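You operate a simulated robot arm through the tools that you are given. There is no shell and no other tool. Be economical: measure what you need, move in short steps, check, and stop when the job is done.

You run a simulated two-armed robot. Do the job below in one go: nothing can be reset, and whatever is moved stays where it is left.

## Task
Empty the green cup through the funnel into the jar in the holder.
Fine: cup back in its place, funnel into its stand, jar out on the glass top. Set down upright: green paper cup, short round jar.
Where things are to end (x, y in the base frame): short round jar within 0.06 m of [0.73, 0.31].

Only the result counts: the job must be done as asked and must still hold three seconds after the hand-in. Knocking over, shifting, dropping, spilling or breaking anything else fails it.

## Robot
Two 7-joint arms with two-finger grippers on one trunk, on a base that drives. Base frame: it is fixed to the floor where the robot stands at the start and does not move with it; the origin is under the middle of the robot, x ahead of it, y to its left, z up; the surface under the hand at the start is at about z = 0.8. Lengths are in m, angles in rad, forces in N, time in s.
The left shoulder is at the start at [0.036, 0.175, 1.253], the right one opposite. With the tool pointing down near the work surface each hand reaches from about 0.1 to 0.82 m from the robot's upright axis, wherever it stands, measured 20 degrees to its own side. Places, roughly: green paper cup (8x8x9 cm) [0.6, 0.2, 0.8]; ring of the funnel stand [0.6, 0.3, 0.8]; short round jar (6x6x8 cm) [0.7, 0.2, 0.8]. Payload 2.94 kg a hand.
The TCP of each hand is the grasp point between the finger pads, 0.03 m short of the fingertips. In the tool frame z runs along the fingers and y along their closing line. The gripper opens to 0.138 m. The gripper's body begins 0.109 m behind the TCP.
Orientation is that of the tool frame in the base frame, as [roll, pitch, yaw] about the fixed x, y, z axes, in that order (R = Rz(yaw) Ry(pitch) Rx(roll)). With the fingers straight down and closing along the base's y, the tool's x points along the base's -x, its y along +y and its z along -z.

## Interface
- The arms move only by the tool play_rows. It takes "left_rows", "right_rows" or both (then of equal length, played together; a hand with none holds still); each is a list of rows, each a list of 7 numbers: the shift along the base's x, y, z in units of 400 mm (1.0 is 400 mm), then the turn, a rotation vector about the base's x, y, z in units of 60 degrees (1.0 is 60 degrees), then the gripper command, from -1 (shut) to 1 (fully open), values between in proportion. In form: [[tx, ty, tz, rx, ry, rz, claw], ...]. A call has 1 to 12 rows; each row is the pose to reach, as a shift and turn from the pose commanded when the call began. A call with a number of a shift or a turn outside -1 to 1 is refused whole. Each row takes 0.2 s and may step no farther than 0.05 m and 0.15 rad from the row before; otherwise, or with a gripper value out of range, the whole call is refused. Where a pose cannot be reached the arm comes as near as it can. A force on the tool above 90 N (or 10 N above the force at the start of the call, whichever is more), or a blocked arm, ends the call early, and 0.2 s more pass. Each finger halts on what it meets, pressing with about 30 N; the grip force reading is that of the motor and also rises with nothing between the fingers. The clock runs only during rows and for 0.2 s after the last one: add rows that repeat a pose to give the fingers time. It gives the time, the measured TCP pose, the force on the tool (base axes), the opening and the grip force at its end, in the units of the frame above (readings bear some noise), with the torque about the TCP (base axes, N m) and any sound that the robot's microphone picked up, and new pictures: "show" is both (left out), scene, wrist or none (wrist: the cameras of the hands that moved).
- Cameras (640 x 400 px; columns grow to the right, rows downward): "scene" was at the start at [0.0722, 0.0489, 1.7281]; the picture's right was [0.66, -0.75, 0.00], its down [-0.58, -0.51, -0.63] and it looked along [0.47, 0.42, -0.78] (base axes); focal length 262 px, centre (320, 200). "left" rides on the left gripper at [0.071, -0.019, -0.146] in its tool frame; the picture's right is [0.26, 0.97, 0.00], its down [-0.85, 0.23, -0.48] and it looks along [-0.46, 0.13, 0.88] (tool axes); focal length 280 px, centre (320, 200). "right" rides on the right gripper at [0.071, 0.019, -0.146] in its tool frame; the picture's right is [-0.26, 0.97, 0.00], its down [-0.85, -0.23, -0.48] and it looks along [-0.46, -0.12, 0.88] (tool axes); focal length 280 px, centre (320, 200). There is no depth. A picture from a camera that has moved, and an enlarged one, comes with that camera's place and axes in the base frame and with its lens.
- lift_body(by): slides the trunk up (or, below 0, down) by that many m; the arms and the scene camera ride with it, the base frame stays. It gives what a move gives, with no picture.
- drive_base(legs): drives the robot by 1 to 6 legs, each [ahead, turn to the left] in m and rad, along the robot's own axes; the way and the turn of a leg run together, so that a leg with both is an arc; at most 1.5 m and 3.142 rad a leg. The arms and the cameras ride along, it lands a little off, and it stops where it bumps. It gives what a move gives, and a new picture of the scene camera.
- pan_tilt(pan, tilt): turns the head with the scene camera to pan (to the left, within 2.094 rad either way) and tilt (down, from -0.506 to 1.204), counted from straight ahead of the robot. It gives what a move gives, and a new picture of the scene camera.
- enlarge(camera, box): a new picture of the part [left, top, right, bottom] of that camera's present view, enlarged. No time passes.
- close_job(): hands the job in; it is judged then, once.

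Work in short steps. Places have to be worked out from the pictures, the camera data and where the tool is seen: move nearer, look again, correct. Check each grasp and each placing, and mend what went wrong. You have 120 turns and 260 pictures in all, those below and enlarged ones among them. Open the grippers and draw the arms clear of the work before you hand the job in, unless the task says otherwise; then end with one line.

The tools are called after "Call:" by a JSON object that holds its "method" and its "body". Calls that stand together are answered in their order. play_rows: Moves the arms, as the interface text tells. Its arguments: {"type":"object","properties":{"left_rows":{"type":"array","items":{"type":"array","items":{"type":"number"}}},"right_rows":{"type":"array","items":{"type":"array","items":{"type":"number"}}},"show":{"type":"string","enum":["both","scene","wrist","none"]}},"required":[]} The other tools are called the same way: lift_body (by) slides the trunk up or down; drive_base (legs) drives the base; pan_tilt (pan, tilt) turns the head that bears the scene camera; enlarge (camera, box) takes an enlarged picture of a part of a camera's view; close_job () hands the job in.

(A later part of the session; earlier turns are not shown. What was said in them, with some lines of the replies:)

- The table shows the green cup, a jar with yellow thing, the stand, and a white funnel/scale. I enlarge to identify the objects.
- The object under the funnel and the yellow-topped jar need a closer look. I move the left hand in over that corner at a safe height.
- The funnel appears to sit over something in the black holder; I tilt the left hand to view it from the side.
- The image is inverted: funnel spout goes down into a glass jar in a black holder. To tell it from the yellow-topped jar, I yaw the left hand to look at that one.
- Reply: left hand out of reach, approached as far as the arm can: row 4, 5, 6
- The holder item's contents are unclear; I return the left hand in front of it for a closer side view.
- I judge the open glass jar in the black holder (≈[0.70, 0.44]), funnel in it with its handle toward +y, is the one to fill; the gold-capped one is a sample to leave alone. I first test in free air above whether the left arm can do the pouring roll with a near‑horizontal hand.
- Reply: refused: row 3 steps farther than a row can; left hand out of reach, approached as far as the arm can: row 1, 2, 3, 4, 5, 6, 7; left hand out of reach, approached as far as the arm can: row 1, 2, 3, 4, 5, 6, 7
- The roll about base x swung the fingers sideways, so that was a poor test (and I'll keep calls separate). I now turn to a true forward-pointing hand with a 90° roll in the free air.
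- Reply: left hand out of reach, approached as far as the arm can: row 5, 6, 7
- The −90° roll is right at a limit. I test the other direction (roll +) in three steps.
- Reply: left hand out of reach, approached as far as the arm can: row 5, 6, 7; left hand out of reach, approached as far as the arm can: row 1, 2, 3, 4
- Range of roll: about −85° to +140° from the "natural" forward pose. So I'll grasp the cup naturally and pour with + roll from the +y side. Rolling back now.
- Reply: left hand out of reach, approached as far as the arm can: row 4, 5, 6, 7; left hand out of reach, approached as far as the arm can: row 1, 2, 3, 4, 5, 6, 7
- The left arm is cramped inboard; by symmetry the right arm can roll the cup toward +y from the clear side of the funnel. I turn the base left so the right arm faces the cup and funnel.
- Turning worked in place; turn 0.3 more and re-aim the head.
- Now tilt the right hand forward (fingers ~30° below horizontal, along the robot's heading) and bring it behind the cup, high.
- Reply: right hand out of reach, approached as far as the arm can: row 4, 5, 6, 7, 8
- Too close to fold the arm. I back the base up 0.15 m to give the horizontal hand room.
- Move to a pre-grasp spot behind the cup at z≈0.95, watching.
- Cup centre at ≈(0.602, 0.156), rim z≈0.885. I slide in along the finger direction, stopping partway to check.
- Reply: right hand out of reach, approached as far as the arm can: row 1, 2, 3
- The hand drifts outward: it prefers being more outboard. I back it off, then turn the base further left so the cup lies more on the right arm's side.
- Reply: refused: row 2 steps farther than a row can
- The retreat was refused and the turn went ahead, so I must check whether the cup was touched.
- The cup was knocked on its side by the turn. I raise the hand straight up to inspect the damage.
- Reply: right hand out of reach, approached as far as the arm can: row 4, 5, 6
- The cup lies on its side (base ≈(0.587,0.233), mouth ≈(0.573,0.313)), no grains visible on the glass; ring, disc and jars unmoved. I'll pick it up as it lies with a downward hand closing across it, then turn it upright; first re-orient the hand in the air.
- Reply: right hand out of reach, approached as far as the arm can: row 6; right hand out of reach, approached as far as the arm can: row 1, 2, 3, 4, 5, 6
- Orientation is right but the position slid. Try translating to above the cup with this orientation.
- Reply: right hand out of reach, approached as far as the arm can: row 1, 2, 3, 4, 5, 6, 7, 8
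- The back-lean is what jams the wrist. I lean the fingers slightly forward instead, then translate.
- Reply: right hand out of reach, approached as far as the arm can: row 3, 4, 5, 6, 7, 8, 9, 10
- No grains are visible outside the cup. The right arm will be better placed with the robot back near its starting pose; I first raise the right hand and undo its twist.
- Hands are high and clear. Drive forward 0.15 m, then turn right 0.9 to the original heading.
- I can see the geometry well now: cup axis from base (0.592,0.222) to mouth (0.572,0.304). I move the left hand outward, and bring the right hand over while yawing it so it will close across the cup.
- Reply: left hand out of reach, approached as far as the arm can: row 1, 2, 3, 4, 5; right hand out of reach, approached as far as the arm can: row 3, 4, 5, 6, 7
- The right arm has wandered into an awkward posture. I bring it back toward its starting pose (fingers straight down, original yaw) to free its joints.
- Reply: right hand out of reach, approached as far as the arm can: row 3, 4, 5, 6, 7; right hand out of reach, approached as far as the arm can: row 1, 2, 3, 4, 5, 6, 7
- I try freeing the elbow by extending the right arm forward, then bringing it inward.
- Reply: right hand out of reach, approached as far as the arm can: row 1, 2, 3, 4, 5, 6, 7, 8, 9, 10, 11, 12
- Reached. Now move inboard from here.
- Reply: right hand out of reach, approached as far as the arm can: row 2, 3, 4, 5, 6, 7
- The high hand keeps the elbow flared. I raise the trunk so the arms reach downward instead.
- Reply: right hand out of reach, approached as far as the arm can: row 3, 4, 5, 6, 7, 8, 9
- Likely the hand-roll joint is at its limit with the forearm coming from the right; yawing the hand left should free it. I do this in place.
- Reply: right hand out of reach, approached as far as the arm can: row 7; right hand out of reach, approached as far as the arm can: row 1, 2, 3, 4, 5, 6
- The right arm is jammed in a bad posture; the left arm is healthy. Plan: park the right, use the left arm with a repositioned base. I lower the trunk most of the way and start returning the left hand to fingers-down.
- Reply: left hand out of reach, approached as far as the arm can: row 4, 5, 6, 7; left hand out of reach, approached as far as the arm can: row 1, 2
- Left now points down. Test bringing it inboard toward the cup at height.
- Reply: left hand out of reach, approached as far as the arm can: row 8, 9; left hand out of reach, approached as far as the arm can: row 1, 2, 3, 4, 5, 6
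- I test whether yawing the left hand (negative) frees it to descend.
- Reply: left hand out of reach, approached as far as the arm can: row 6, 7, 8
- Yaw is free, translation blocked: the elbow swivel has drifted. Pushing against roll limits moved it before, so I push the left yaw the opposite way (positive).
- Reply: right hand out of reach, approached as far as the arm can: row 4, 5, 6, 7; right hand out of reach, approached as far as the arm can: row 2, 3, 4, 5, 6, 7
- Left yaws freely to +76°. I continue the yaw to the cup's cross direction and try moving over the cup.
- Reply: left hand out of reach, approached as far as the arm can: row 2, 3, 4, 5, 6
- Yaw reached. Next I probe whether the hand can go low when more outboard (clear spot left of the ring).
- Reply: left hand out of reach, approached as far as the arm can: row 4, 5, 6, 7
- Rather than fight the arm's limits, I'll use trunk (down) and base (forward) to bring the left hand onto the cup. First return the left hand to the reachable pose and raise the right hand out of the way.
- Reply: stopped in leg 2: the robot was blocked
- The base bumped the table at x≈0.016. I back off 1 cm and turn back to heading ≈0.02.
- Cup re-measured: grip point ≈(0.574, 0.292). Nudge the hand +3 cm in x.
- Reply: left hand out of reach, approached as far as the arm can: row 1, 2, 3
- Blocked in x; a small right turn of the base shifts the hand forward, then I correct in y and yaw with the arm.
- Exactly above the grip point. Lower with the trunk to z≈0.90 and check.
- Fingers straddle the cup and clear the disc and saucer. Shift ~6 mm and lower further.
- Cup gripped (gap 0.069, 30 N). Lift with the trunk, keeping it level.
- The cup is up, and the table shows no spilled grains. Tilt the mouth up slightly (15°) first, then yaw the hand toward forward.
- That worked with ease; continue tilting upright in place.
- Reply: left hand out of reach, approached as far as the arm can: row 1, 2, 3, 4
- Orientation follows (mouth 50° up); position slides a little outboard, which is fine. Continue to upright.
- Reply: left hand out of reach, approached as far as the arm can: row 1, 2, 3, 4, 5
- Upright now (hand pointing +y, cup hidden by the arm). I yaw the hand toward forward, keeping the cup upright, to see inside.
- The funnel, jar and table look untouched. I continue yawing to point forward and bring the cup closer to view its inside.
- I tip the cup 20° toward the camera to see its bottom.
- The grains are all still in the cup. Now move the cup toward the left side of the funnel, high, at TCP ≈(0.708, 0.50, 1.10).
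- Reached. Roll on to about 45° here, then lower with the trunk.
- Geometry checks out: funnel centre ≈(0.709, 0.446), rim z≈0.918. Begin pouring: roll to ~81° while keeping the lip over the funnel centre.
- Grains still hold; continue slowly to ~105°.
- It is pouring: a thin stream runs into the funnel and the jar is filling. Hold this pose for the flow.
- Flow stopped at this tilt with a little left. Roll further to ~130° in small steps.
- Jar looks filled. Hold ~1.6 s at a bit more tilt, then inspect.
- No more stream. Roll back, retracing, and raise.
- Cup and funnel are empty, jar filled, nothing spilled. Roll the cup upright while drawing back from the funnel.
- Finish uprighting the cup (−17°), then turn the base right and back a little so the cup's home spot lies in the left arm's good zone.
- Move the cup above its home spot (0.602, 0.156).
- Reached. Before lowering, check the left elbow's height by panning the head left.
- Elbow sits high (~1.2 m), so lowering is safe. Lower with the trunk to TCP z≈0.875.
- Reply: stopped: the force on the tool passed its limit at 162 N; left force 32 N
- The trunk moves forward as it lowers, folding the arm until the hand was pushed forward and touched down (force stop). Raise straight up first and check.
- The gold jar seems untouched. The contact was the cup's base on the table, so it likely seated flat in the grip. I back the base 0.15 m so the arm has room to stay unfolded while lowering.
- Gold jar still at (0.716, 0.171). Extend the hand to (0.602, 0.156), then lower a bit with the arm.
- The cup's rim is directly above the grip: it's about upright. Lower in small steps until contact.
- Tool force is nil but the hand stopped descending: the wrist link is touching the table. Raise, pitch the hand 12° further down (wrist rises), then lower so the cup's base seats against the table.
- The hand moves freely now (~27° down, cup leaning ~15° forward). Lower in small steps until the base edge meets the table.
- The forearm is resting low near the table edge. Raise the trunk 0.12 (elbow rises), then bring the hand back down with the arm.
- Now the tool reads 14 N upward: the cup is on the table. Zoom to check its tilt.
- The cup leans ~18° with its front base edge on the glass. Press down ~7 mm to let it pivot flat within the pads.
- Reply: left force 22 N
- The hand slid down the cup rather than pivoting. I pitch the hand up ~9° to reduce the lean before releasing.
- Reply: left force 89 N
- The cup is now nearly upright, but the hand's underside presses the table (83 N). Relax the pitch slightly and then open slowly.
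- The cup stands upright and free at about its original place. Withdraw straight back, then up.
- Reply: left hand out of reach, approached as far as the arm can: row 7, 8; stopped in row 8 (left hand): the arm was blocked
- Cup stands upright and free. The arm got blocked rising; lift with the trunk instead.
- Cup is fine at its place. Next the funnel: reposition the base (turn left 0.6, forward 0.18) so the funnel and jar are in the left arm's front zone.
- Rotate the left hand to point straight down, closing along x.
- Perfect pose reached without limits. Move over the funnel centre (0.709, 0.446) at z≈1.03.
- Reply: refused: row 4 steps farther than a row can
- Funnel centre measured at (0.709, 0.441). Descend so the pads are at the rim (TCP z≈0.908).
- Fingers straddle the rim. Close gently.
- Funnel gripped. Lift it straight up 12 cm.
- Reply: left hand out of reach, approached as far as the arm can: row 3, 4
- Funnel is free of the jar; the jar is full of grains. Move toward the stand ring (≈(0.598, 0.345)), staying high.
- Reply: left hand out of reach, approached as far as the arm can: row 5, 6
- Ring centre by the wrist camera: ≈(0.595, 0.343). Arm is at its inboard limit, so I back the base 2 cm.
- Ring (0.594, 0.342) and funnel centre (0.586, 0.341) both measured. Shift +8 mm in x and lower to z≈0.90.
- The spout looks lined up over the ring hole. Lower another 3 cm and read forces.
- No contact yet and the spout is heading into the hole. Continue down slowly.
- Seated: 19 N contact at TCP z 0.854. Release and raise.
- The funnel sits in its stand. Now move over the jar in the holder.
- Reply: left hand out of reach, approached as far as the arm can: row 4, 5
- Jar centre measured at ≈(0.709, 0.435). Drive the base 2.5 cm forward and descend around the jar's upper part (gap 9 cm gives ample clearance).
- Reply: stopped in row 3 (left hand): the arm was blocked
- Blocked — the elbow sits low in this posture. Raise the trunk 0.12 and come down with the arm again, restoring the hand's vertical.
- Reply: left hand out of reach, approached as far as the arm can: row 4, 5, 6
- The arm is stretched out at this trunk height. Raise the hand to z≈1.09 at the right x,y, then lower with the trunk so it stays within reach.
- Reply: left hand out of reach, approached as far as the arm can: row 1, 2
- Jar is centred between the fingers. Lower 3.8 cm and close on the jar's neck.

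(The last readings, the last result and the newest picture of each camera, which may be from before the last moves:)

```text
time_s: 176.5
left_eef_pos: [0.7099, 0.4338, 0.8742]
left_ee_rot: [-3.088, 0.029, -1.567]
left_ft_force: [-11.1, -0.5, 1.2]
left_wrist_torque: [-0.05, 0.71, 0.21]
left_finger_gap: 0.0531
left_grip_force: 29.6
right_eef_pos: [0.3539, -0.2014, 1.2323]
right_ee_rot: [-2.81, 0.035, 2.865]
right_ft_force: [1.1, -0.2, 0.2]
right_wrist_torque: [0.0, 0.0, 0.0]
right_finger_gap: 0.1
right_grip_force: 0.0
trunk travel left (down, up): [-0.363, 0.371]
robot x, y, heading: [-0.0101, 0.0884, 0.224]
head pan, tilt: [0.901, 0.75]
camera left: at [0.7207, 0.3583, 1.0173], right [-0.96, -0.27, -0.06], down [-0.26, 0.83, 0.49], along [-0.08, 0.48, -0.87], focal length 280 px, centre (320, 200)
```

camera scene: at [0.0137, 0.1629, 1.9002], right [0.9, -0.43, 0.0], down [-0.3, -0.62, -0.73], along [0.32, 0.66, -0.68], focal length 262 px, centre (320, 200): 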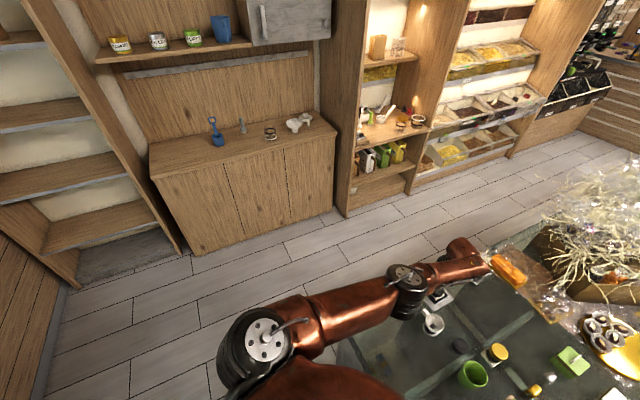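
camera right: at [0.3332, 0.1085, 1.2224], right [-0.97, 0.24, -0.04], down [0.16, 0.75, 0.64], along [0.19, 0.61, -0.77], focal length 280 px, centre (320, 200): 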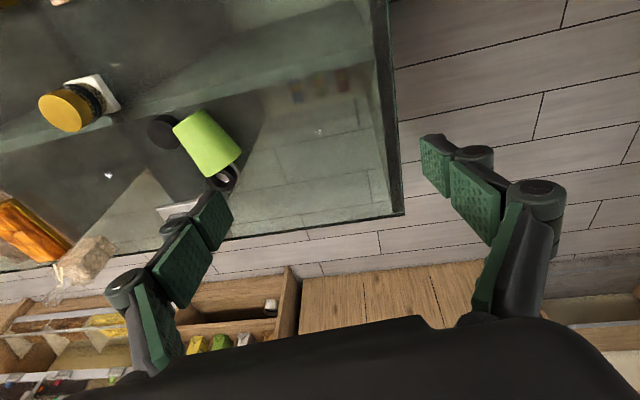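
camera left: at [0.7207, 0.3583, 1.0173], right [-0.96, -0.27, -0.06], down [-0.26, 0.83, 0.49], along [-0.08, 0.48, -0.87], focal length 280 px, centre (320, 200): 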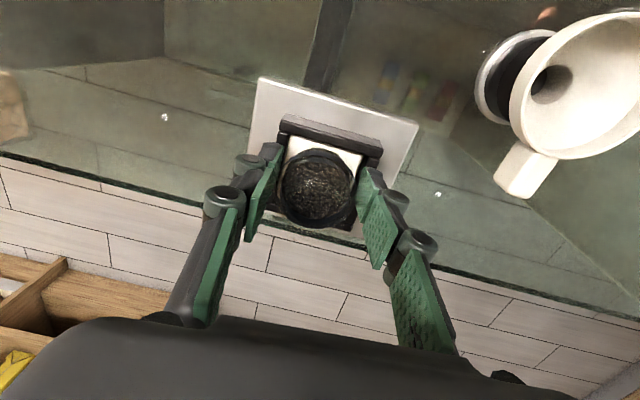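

Jar gripped (gap 0.053). Lift straight up with the trunk.

Call:
{"method": "lift_body", "body": {"by": 0.11}}

Call:
{"method": "enlarge", "body": {"camera": "left", "box": [160, 40, 480, 300]}}

```text
time_s: 177.9
left_eef_pos: [0.7108, 0.4331, 0.9831]
left_ee_rot: [-3.086, 0.029, -1.567]
left_ft_force: [-0.5, 0.7, -1.8]
left_wrist_torque: [-0.03, 0.01, 0.02]
left_finger_gap: 0.0529
left_grip_force: 30.3
right_eef_pos: [0.3538, -0.2017, 1.3419]
right_ee_rot: [-2.81, 0.035, 2.864]
right_ft_force: [-0.1, 0.1, -1.2]
right_wrist_torque: [0.0, -0.01, 0.01]
right_finger_gap: 0.1
right_grip_force: 0.0
trunk travel left (down, up): [-0.473, 0.261]
robot x, y, heading: [-0.0087, 0.0908, 0.225]
head pan, tilt: [0.901, 0.75]
```

```text
1.54 times, centred on (320, 170) of left
camera zoom: at [0.7223, 0.3583, 1.1265], right [-0.96, -0.27, -0.06], down [-0.26, 0.83, 0.49], along [-0.08, 0.48, -0.87], focal length 431 px, centre (320, 246)
```

zoom: 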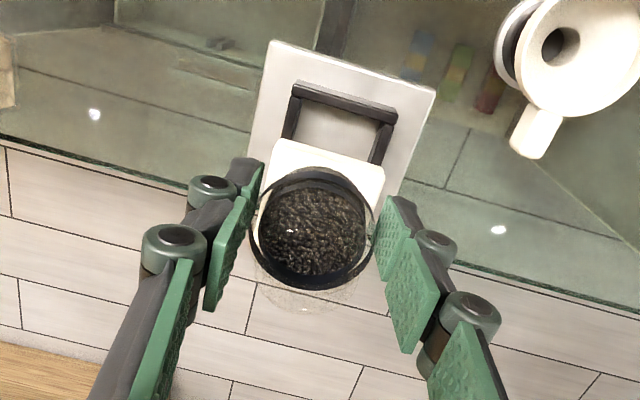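

The jar (with its square foot) is out of the holder. Turn the base right 0.165 to swing it toward (0.73, 0.31).

Call:
{"method": "drive_base", "body": {"legs": [[0.0, -0.165]]}}

Call:
{"method": "enlarge", "body": {"camera": "left", "box": [0, 0, 640, 400]}}

```text
time_s: 178.9
left_eef_pos: [0.7566, 0.3116, 0.9848]
left_ee_rot: [-3.083, 0.03, -1.727]
left_ft_force: [0.4, -0.5, -1.7]
left_wrist_torque: [-0.02, 0.03, 0.0]
left_finger_gap: 0.0529
left_grip_force: 30.0
right_eef_pos: [0.3012, -0.2578, 1.3419]
right_ee_rot: [-2.812, 0.035, 2.705]
right_ft_force: [-0.6, -0.1, 0.1]
right_wrist_torque: [0.01, 0.03, -0.02]
right_finger_gap: 0.1001
right_grip_force: 0.2
trunk travel left (down, up): [-0.473, 0.261]
robot x, y, heading: [-0.0076, 0.0935, 0.058]
head pan, tilt: [0.901, 0.75]
camera scene: at [0.0417, 0.1554, 1.7874], right [0.82, -0.57, 0.0], down [-0.39, -0.56, -0.73], along [0.42, 0.6, -0.68], focal length 262 px, centre (320, 200)
```

scene: 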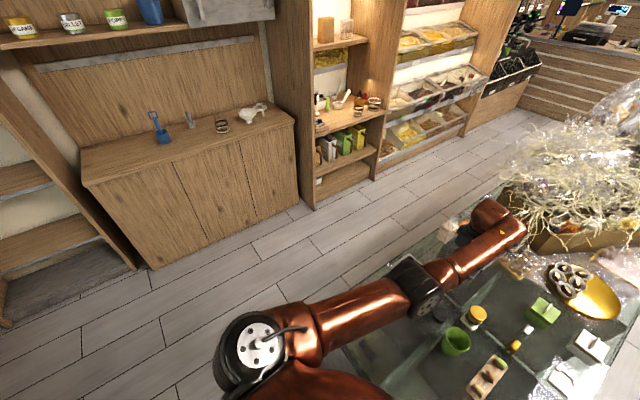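

```text
1.00 times, centred on (320, 200) of left (not enlarged: the box is as wide or as high as the picture)
camera zoom: at [0.7554, 0.2365, 1.1275], right [-0.99, -0.11, -0.06], down [-0.12, 0.86, 0.49], along [0.0, 0.49, -0.87], focal length 280 px, centre (320, 200)
5 turns are left
```

zoom: 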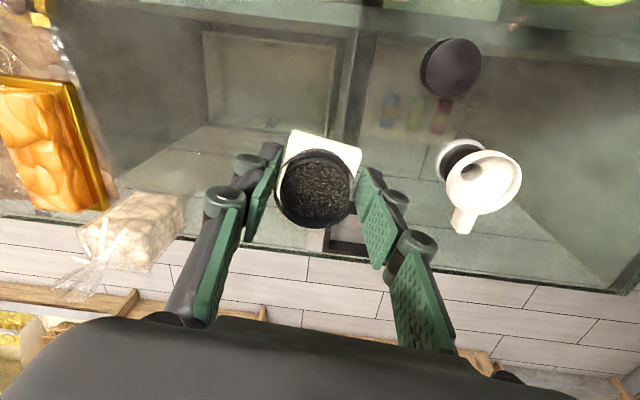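

The jar hangs at (0.757, 0.312), within tolerance of the target. Lower with the trunk to just above contact, then the last millimetres with the arm.

Call:
{"method": "lift_body", "body": {"by": -0.112}}

Call:
{"method": "play_rows", "body": {"left_rows": [[-0.01, 0, -0.005, 0, 0, 0, -0.35], [-0.01, 0, -0.01, 0, 0, 0, -0.35], [-0.01, 0, -0.015, 0, 0, 0, -0.35], [-0.01, 0, -0.02, 0, 0, 0, -0.35], [-0.01, 0, -0.02, 0, 0, 0, -0.35]], "show": "wrist"}}

Call:
{"method": "enlarge", "body": {"camera": "scene", "box": [380, 180, 560, 340]}}

```text
time_s: 180.4
left_eef_pos: [0.756, 0.3132, 0.8725]
left_ee_rot: [-3.081, 0.031, -1.727]
left_ft_force: [0.0, 0.4, -1.7]
left_wrist_torque: [-0.07, 0.01, -0.03]
left_finger_gap: 0.053
left_grip_force: 30.1
right_eef_pos: [0.3009, -0.2566, 1.2315]
right_ee_rot: [-2.809, 0.034, 2.703]
right_ft_force: [-1.0, -0.8, 0.1]
right_wrist_torque: [-0.01, 0.0, -0.01]
right_finger_gap: 0.1002
right_grip_force: 0.0
trunk travel left (down, up): [-0.361, 0.373]
robot x, y, heading: [-0.0097, 0.092, 0.06]
head pan, tilt: [0.901, 0.75]
```

```text
time_s: 181.6
left_eef_pos: [0.7531, 0.3127, 0.864]
left_ee_rot: [-3.083, 0.028, -1.729]
left_ft_force: [0.3, -0.3, -1.3]
left_wrist_torque: [-0.05, 0.04, -0.02]
left_finger_gap: 0.0527
left_grip_force: 29.8
right_eef_pos: [0.3007, -0.2561, 1.2304]
right_ee_rot: [-2.81, 0.035, 2.703]
right_ft_force: [0.2, -0.7, 0.0]
right_wrist_torque: [0.01, 0.01, 0.01]
right_finger_gap: 0.0999
right_grip_force: 0.0
trunk travel left (down, up): [-0.361, 0.373]
robot x, y, heading: [-0.0098, 0.0881, 0.06]
head pan, tilt: [0.901, 0.75]
camera left: at [0.7511, 0.2367, 1.0076], right [-0.99, -0.11, -0.06], down [-0.12, 0.86, 0.49], along [0.0, 0.49, -0.87], focal length 280 px, centre (320, 200)
```

left: 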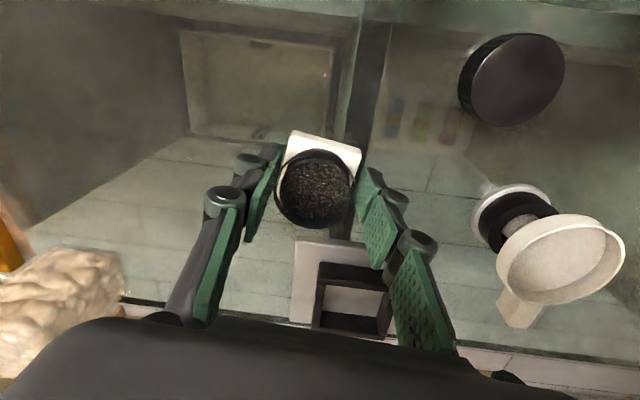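

```text
2.50 times, centred on (470, 260) of scene
camera zoom: at [0.082, 0.1592, 1.6752], right [0.82, -0.57, 0.0], down [-0.39, -0.56, -0.73], along [0.42, 0.6, -0.68], focal length 654 px, centre (-55, 50)
4 turns are left
```

zoom: 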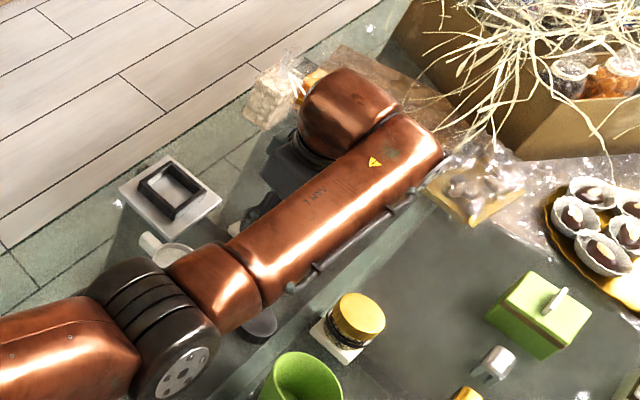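

No contact yet at z 0.864. Lower up to 12 mm more in 2–3 mm steps (arm is compliant).

Call:
{"method": "play_rows", "body": {"left_rows": [[0, 0, -0.006, 0, 0, 0, -0.35], [0, 0, -0.012, 0, 0, 0, -0.35], [0, 0, -0.018, 0, 0, 0, -0.35], [0, 0, -0.024, 0, 0, 0, -0.35], [0, 0, -0.03, 0, 0, 0, -0.35], [0, 0, -0.03, 0, 0, 0, -0.35]], "show": "wrist"}}

```text
time_s: 183.0
left_eef_pos: [0.7533, 0.3102, 0.854]
left_ee_rot: [-3.078, 0.03, -1.73]
left_ft_force: [4.0, -7.1, 19.4]
left_wrist_torque: [0.1, 0.21, -0.03]
left_finger_gap: 0.0502
left_grip_force: 29.9
right_eef_pos: [0.2996, -0.258, 1.232]
right_ee_rot: [-2.812, 0.035, 2.702]
right_ft_force: [0.7, 0.5, -0.3]
right_wrist_torque: [-0.01, 0.02, -0.03]
right_finger_gap: 0.0999
right_grip_force: 0.1
trunk travel left (down, up): [-0.361, 0.373]
robot x, y, heading: [-0.0083, 0.0856, 0.061]
head pan, tilt: [0.901, 0.75]
camera left: at [0.7508, 0.2345, 0.9977], right [-0.99, -0.11, -0.07], down [-0.13, 0.86, 0.49], along [0.01, 0.49, -0.87], focal length 280 px, centre (320, 200)
3 turns are left
```

left: 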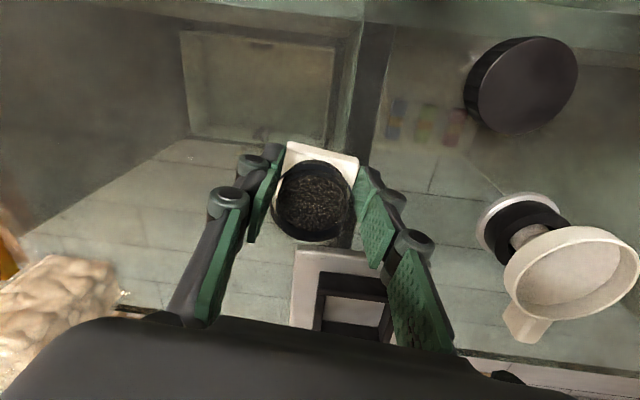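

Contact at 19 N — the jar is on the glass. Release slowly, rise straight up, and raise the trunk to clear.

Call:
{"method": "play_rows", "body": {"left_rows": [[0, 0, 0.006, 0, 0, 0, -0.2], [0, 0, 0.006, 0, 0, 0, -0.05], [0, 0, 0.006, 0, 0, 0, 0.15], [0, 0, 0.006, 0, 0, 0, 0.3], [0, 0, 0.006, 0, 0, 0, 0.35], [0, 0, 0.04, 0, 0, 0, 0.35], [0, 0, 0.1, 0, 0, 0, 0.35], [0, 0, 0.18, 0, 0, 0, 0.35], [0, 0, 0.26, 0, 0, 0, 0.35], [0, 0, 0.34, 0, 0, 0, 0.35]], "show": "wrist"}}

Call:
{"method": "lift_body", "body": {"by": 0.15}}

Call:
{"method": "enlarge", "body": {"camera": "left", "box": [160, 40, 640, 340]}}

Call:
{"method": "enlarge", "body": {"camera": "scene", "box": [360, 180, 560, 380]}}

```text
time_s: 185.2
left_eef_pos: [0.7492, 0.3117, 0.9906]
left_ee_rot: [-3.085, 0.028, -1.727]
left_ft_force: [-0.1, 1.0, 0.2]
left_wrist_torque: [0.01, 0.04, 0.03]
left_finger_gap: 0.0934
left_grip_force: 0.1
right_eef_pos: [0.3016, -0.2571, 1.2302]
right_ee_rot: [-2.811, 0.036, 2.703]
right_ft_force: [-0.2, 0.0, -1.0]
right_wrist_torque: [0.01, -0.01, -0.01]
right_finger_gap: 0.1002
right_grip_force: 0.1
trunk travel left (down, up): [-0.361, 0.373]
robot x, y, heading: [-0.0044, 0.0932, 0.06]
head pan, tilt: [0.901, 0.75]
camera left: at [0.7481, 0.2365, 1.1336], right [-0.99, -0.11, -0.06], down [-0.12, 0.86, 0.49], along [0.0, 0.49, -0.87], focal length 280 px, centre (320, 200)
```

left: 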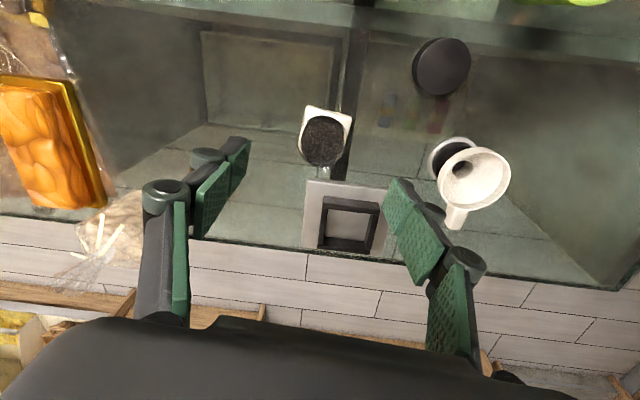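

```text
time_s: 186.9
left_eef_pos: [0.753, 0.312, 1.1372]
left_ee_rot: [-3.085, 0.03, -1.728]
left_ft_force: [0.8, 0.3, -1.1]
left_wrist_torque: [0.0, 0.04, 0.0]
left_finger_gap: 0.0929
left_grip_force: 0.0
right_eef_pos: [0.3024, -0.2566, 1.3806]
right_ee_rot: [-2.81, 0.034, 2.703]
right_ft_force: [0.0, -0.2, -0.3]
right_wrist_torque: [0.01, 0.02, 0.0]
right_finger_gap: 0.0999
right_grip_force: 0.1
trunk travel left (down, up): [-0.511, 0.223]
robot x, y, heading: [-0.0062, 0.09, 0.062]
head pan, tilt: [0.901, 0.75]
```

```text
1.33 times, centred on (400, 190) of left
camera zoom: at [0.7517, 0.2371, 1.2809], right [-0.99, -0.11, -0.06], down [-0.12, 0.86, 0.49], along [0.0, 0.49, -0.87], focal length 374 px, centre (213, 213)
```

zoom: 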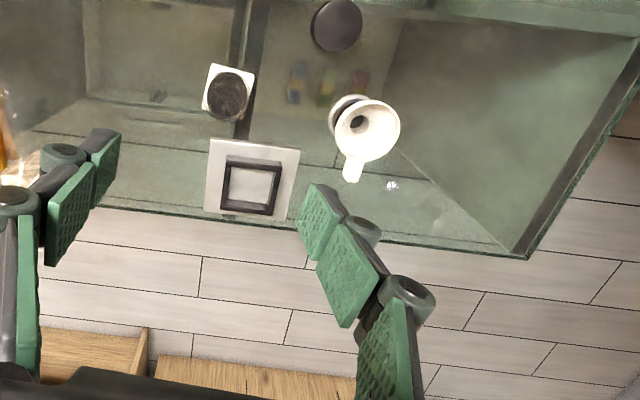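

```text
2.00 times, centred on (460, 280) of scene
camera zoom: at [0.0341, 0.1562, 1.8252], right [0.82, -0.57, 0.0], down [-0.39, -0.56, -0.73], along [0.42, 0.6, -0.68], focal length 523 px, centre (40, 40)
2 turns are left
```

zoom: 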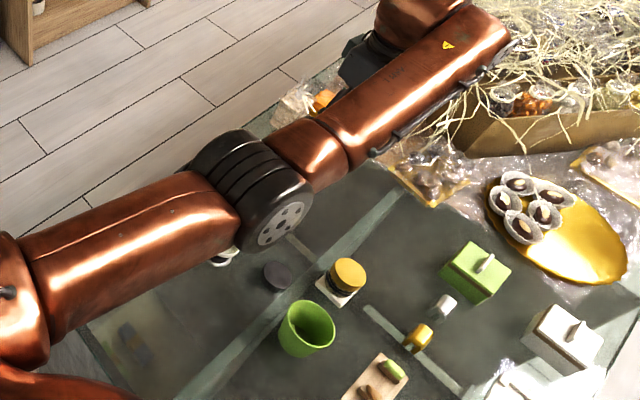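

The jar stands upright at ≈(0.75, 0.32), the funnel is in its stand, the cup is upright at its place and the holder is empty. Draw the arms higher and open the grippers fully.

Call:
{"method": "lift_body", "body": {"by": 0.15}}

Call:
{"method": "play_rows", "body": {"left_rows": [[0, 0, 0, 0, 0, 0, 0.7], [0, 0, 0, 0, 0, 0, 1], [0, 0, 0, 0, 0, 0, 1], [0, 0, 0, 0, 0, 0, 1]], "right_rows": [[0, 0, 0, 0, 0, 0, 0.7], [0, 0, 0, 0, 0, 0, 1], [0, 0, 0, 0, 0, 0, 1], [0, 0, 0, 0, 0, 0, 1]], "show": "scene"}}

```text
time_s: 188.7
left_eef_pos: [0.7532, 0.3127, 1.287]
left_ee_rot: [-3.084, 0.03, -1.728]
left_ft_force: [-0.2, -0.1, -0.3]
left_wrist_torque: [-0.02, -0.01, -0.01]
left_finger_gap: 0.0927
left_grip_force: 0.1
right_eef_pos: [0.3018, -0.256, 1.5302]
right_ee_rot: [-2.81, 0.035, 2.702]
right_ft_force: [-0.2, 0.3, 0.6]
right_wrist_torque: [-0.04, 0.01, 0.01]
right_finger_gap: 0.0999
right_grip_force: 0.1
trunk travel left (down, up): [-0.661, 0.073]
robot x, y, heading: [-0.0057, 0.0927, 0.063]
head pan, tilt: [0.901, 0.75]
```

```text
time_s: 189.7
left_eef_pos: [0.7533, 0.3125, 1.2879]
left_ee_rot: [-3.083, 0.029, -1.727]
left_ft_force: [-0.3, 0.7, 0.5]
left_wrist_torque: [0.06, 0.03, 0.01]
left_finger_gap: 0.1381
left_grip_force: 0.2
right_eef_pos: [0.3024, -0.2568, 1.5311]
right_ee_rot: [-2.811, 0.035, 2.704]
right_ft_force: [-1.0, 0.2, 0.7]
right_wrist_torque: [-0.01, -0.02, -0.01]
right_finger_gap: 0.138
right_grip_force: 0.0
trunk travel left (down, up): [-0.661, 0.073]
robot x, y, heading: [-0.0059, 0.0905, 0.065]
head pan, tilt: [0.901, 0.75]
camera scene: at [0.0216, 0.1555, 1.9751], right [0.82, -0.57, 0.0], down [-0.39, -0.56, -0.73], along [0.42, 0.6, -0.68], focal length 262 px, centre (320, 200)
1 turns are left
```

scene: 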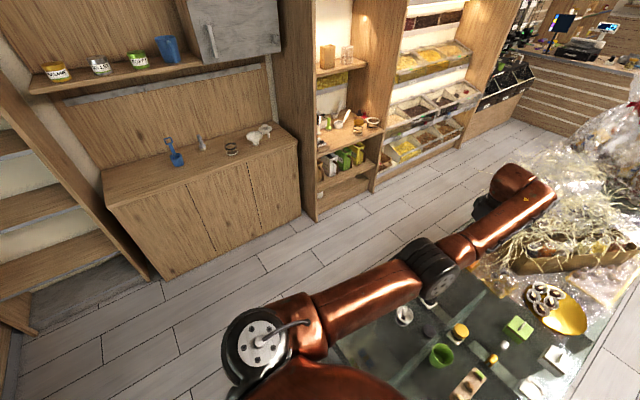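

Everything is in place and both arms are clear, so I'm handing the job in.

Call:
{"method": "close_job", "body": {}}

```text
The job is handed in.
```

The cup's contents went through the funnel into the jar, and I saw nothing spilled. However, I knocked the green cup over before pouring, by turning the base while the hand was still beside it. It kept its contents, and it now stands upright about 1.5 cm from where it started. The funnel is in its stand and the filled jar is upright on the glass at about (0.75, 0.32), inside the 0.06 m tolerance. That jar came from the black holder near (0.70, 0.44). Your rough position (0.7, 0.2) matched a closed, gold-capped jar instead, and I left that one alone.
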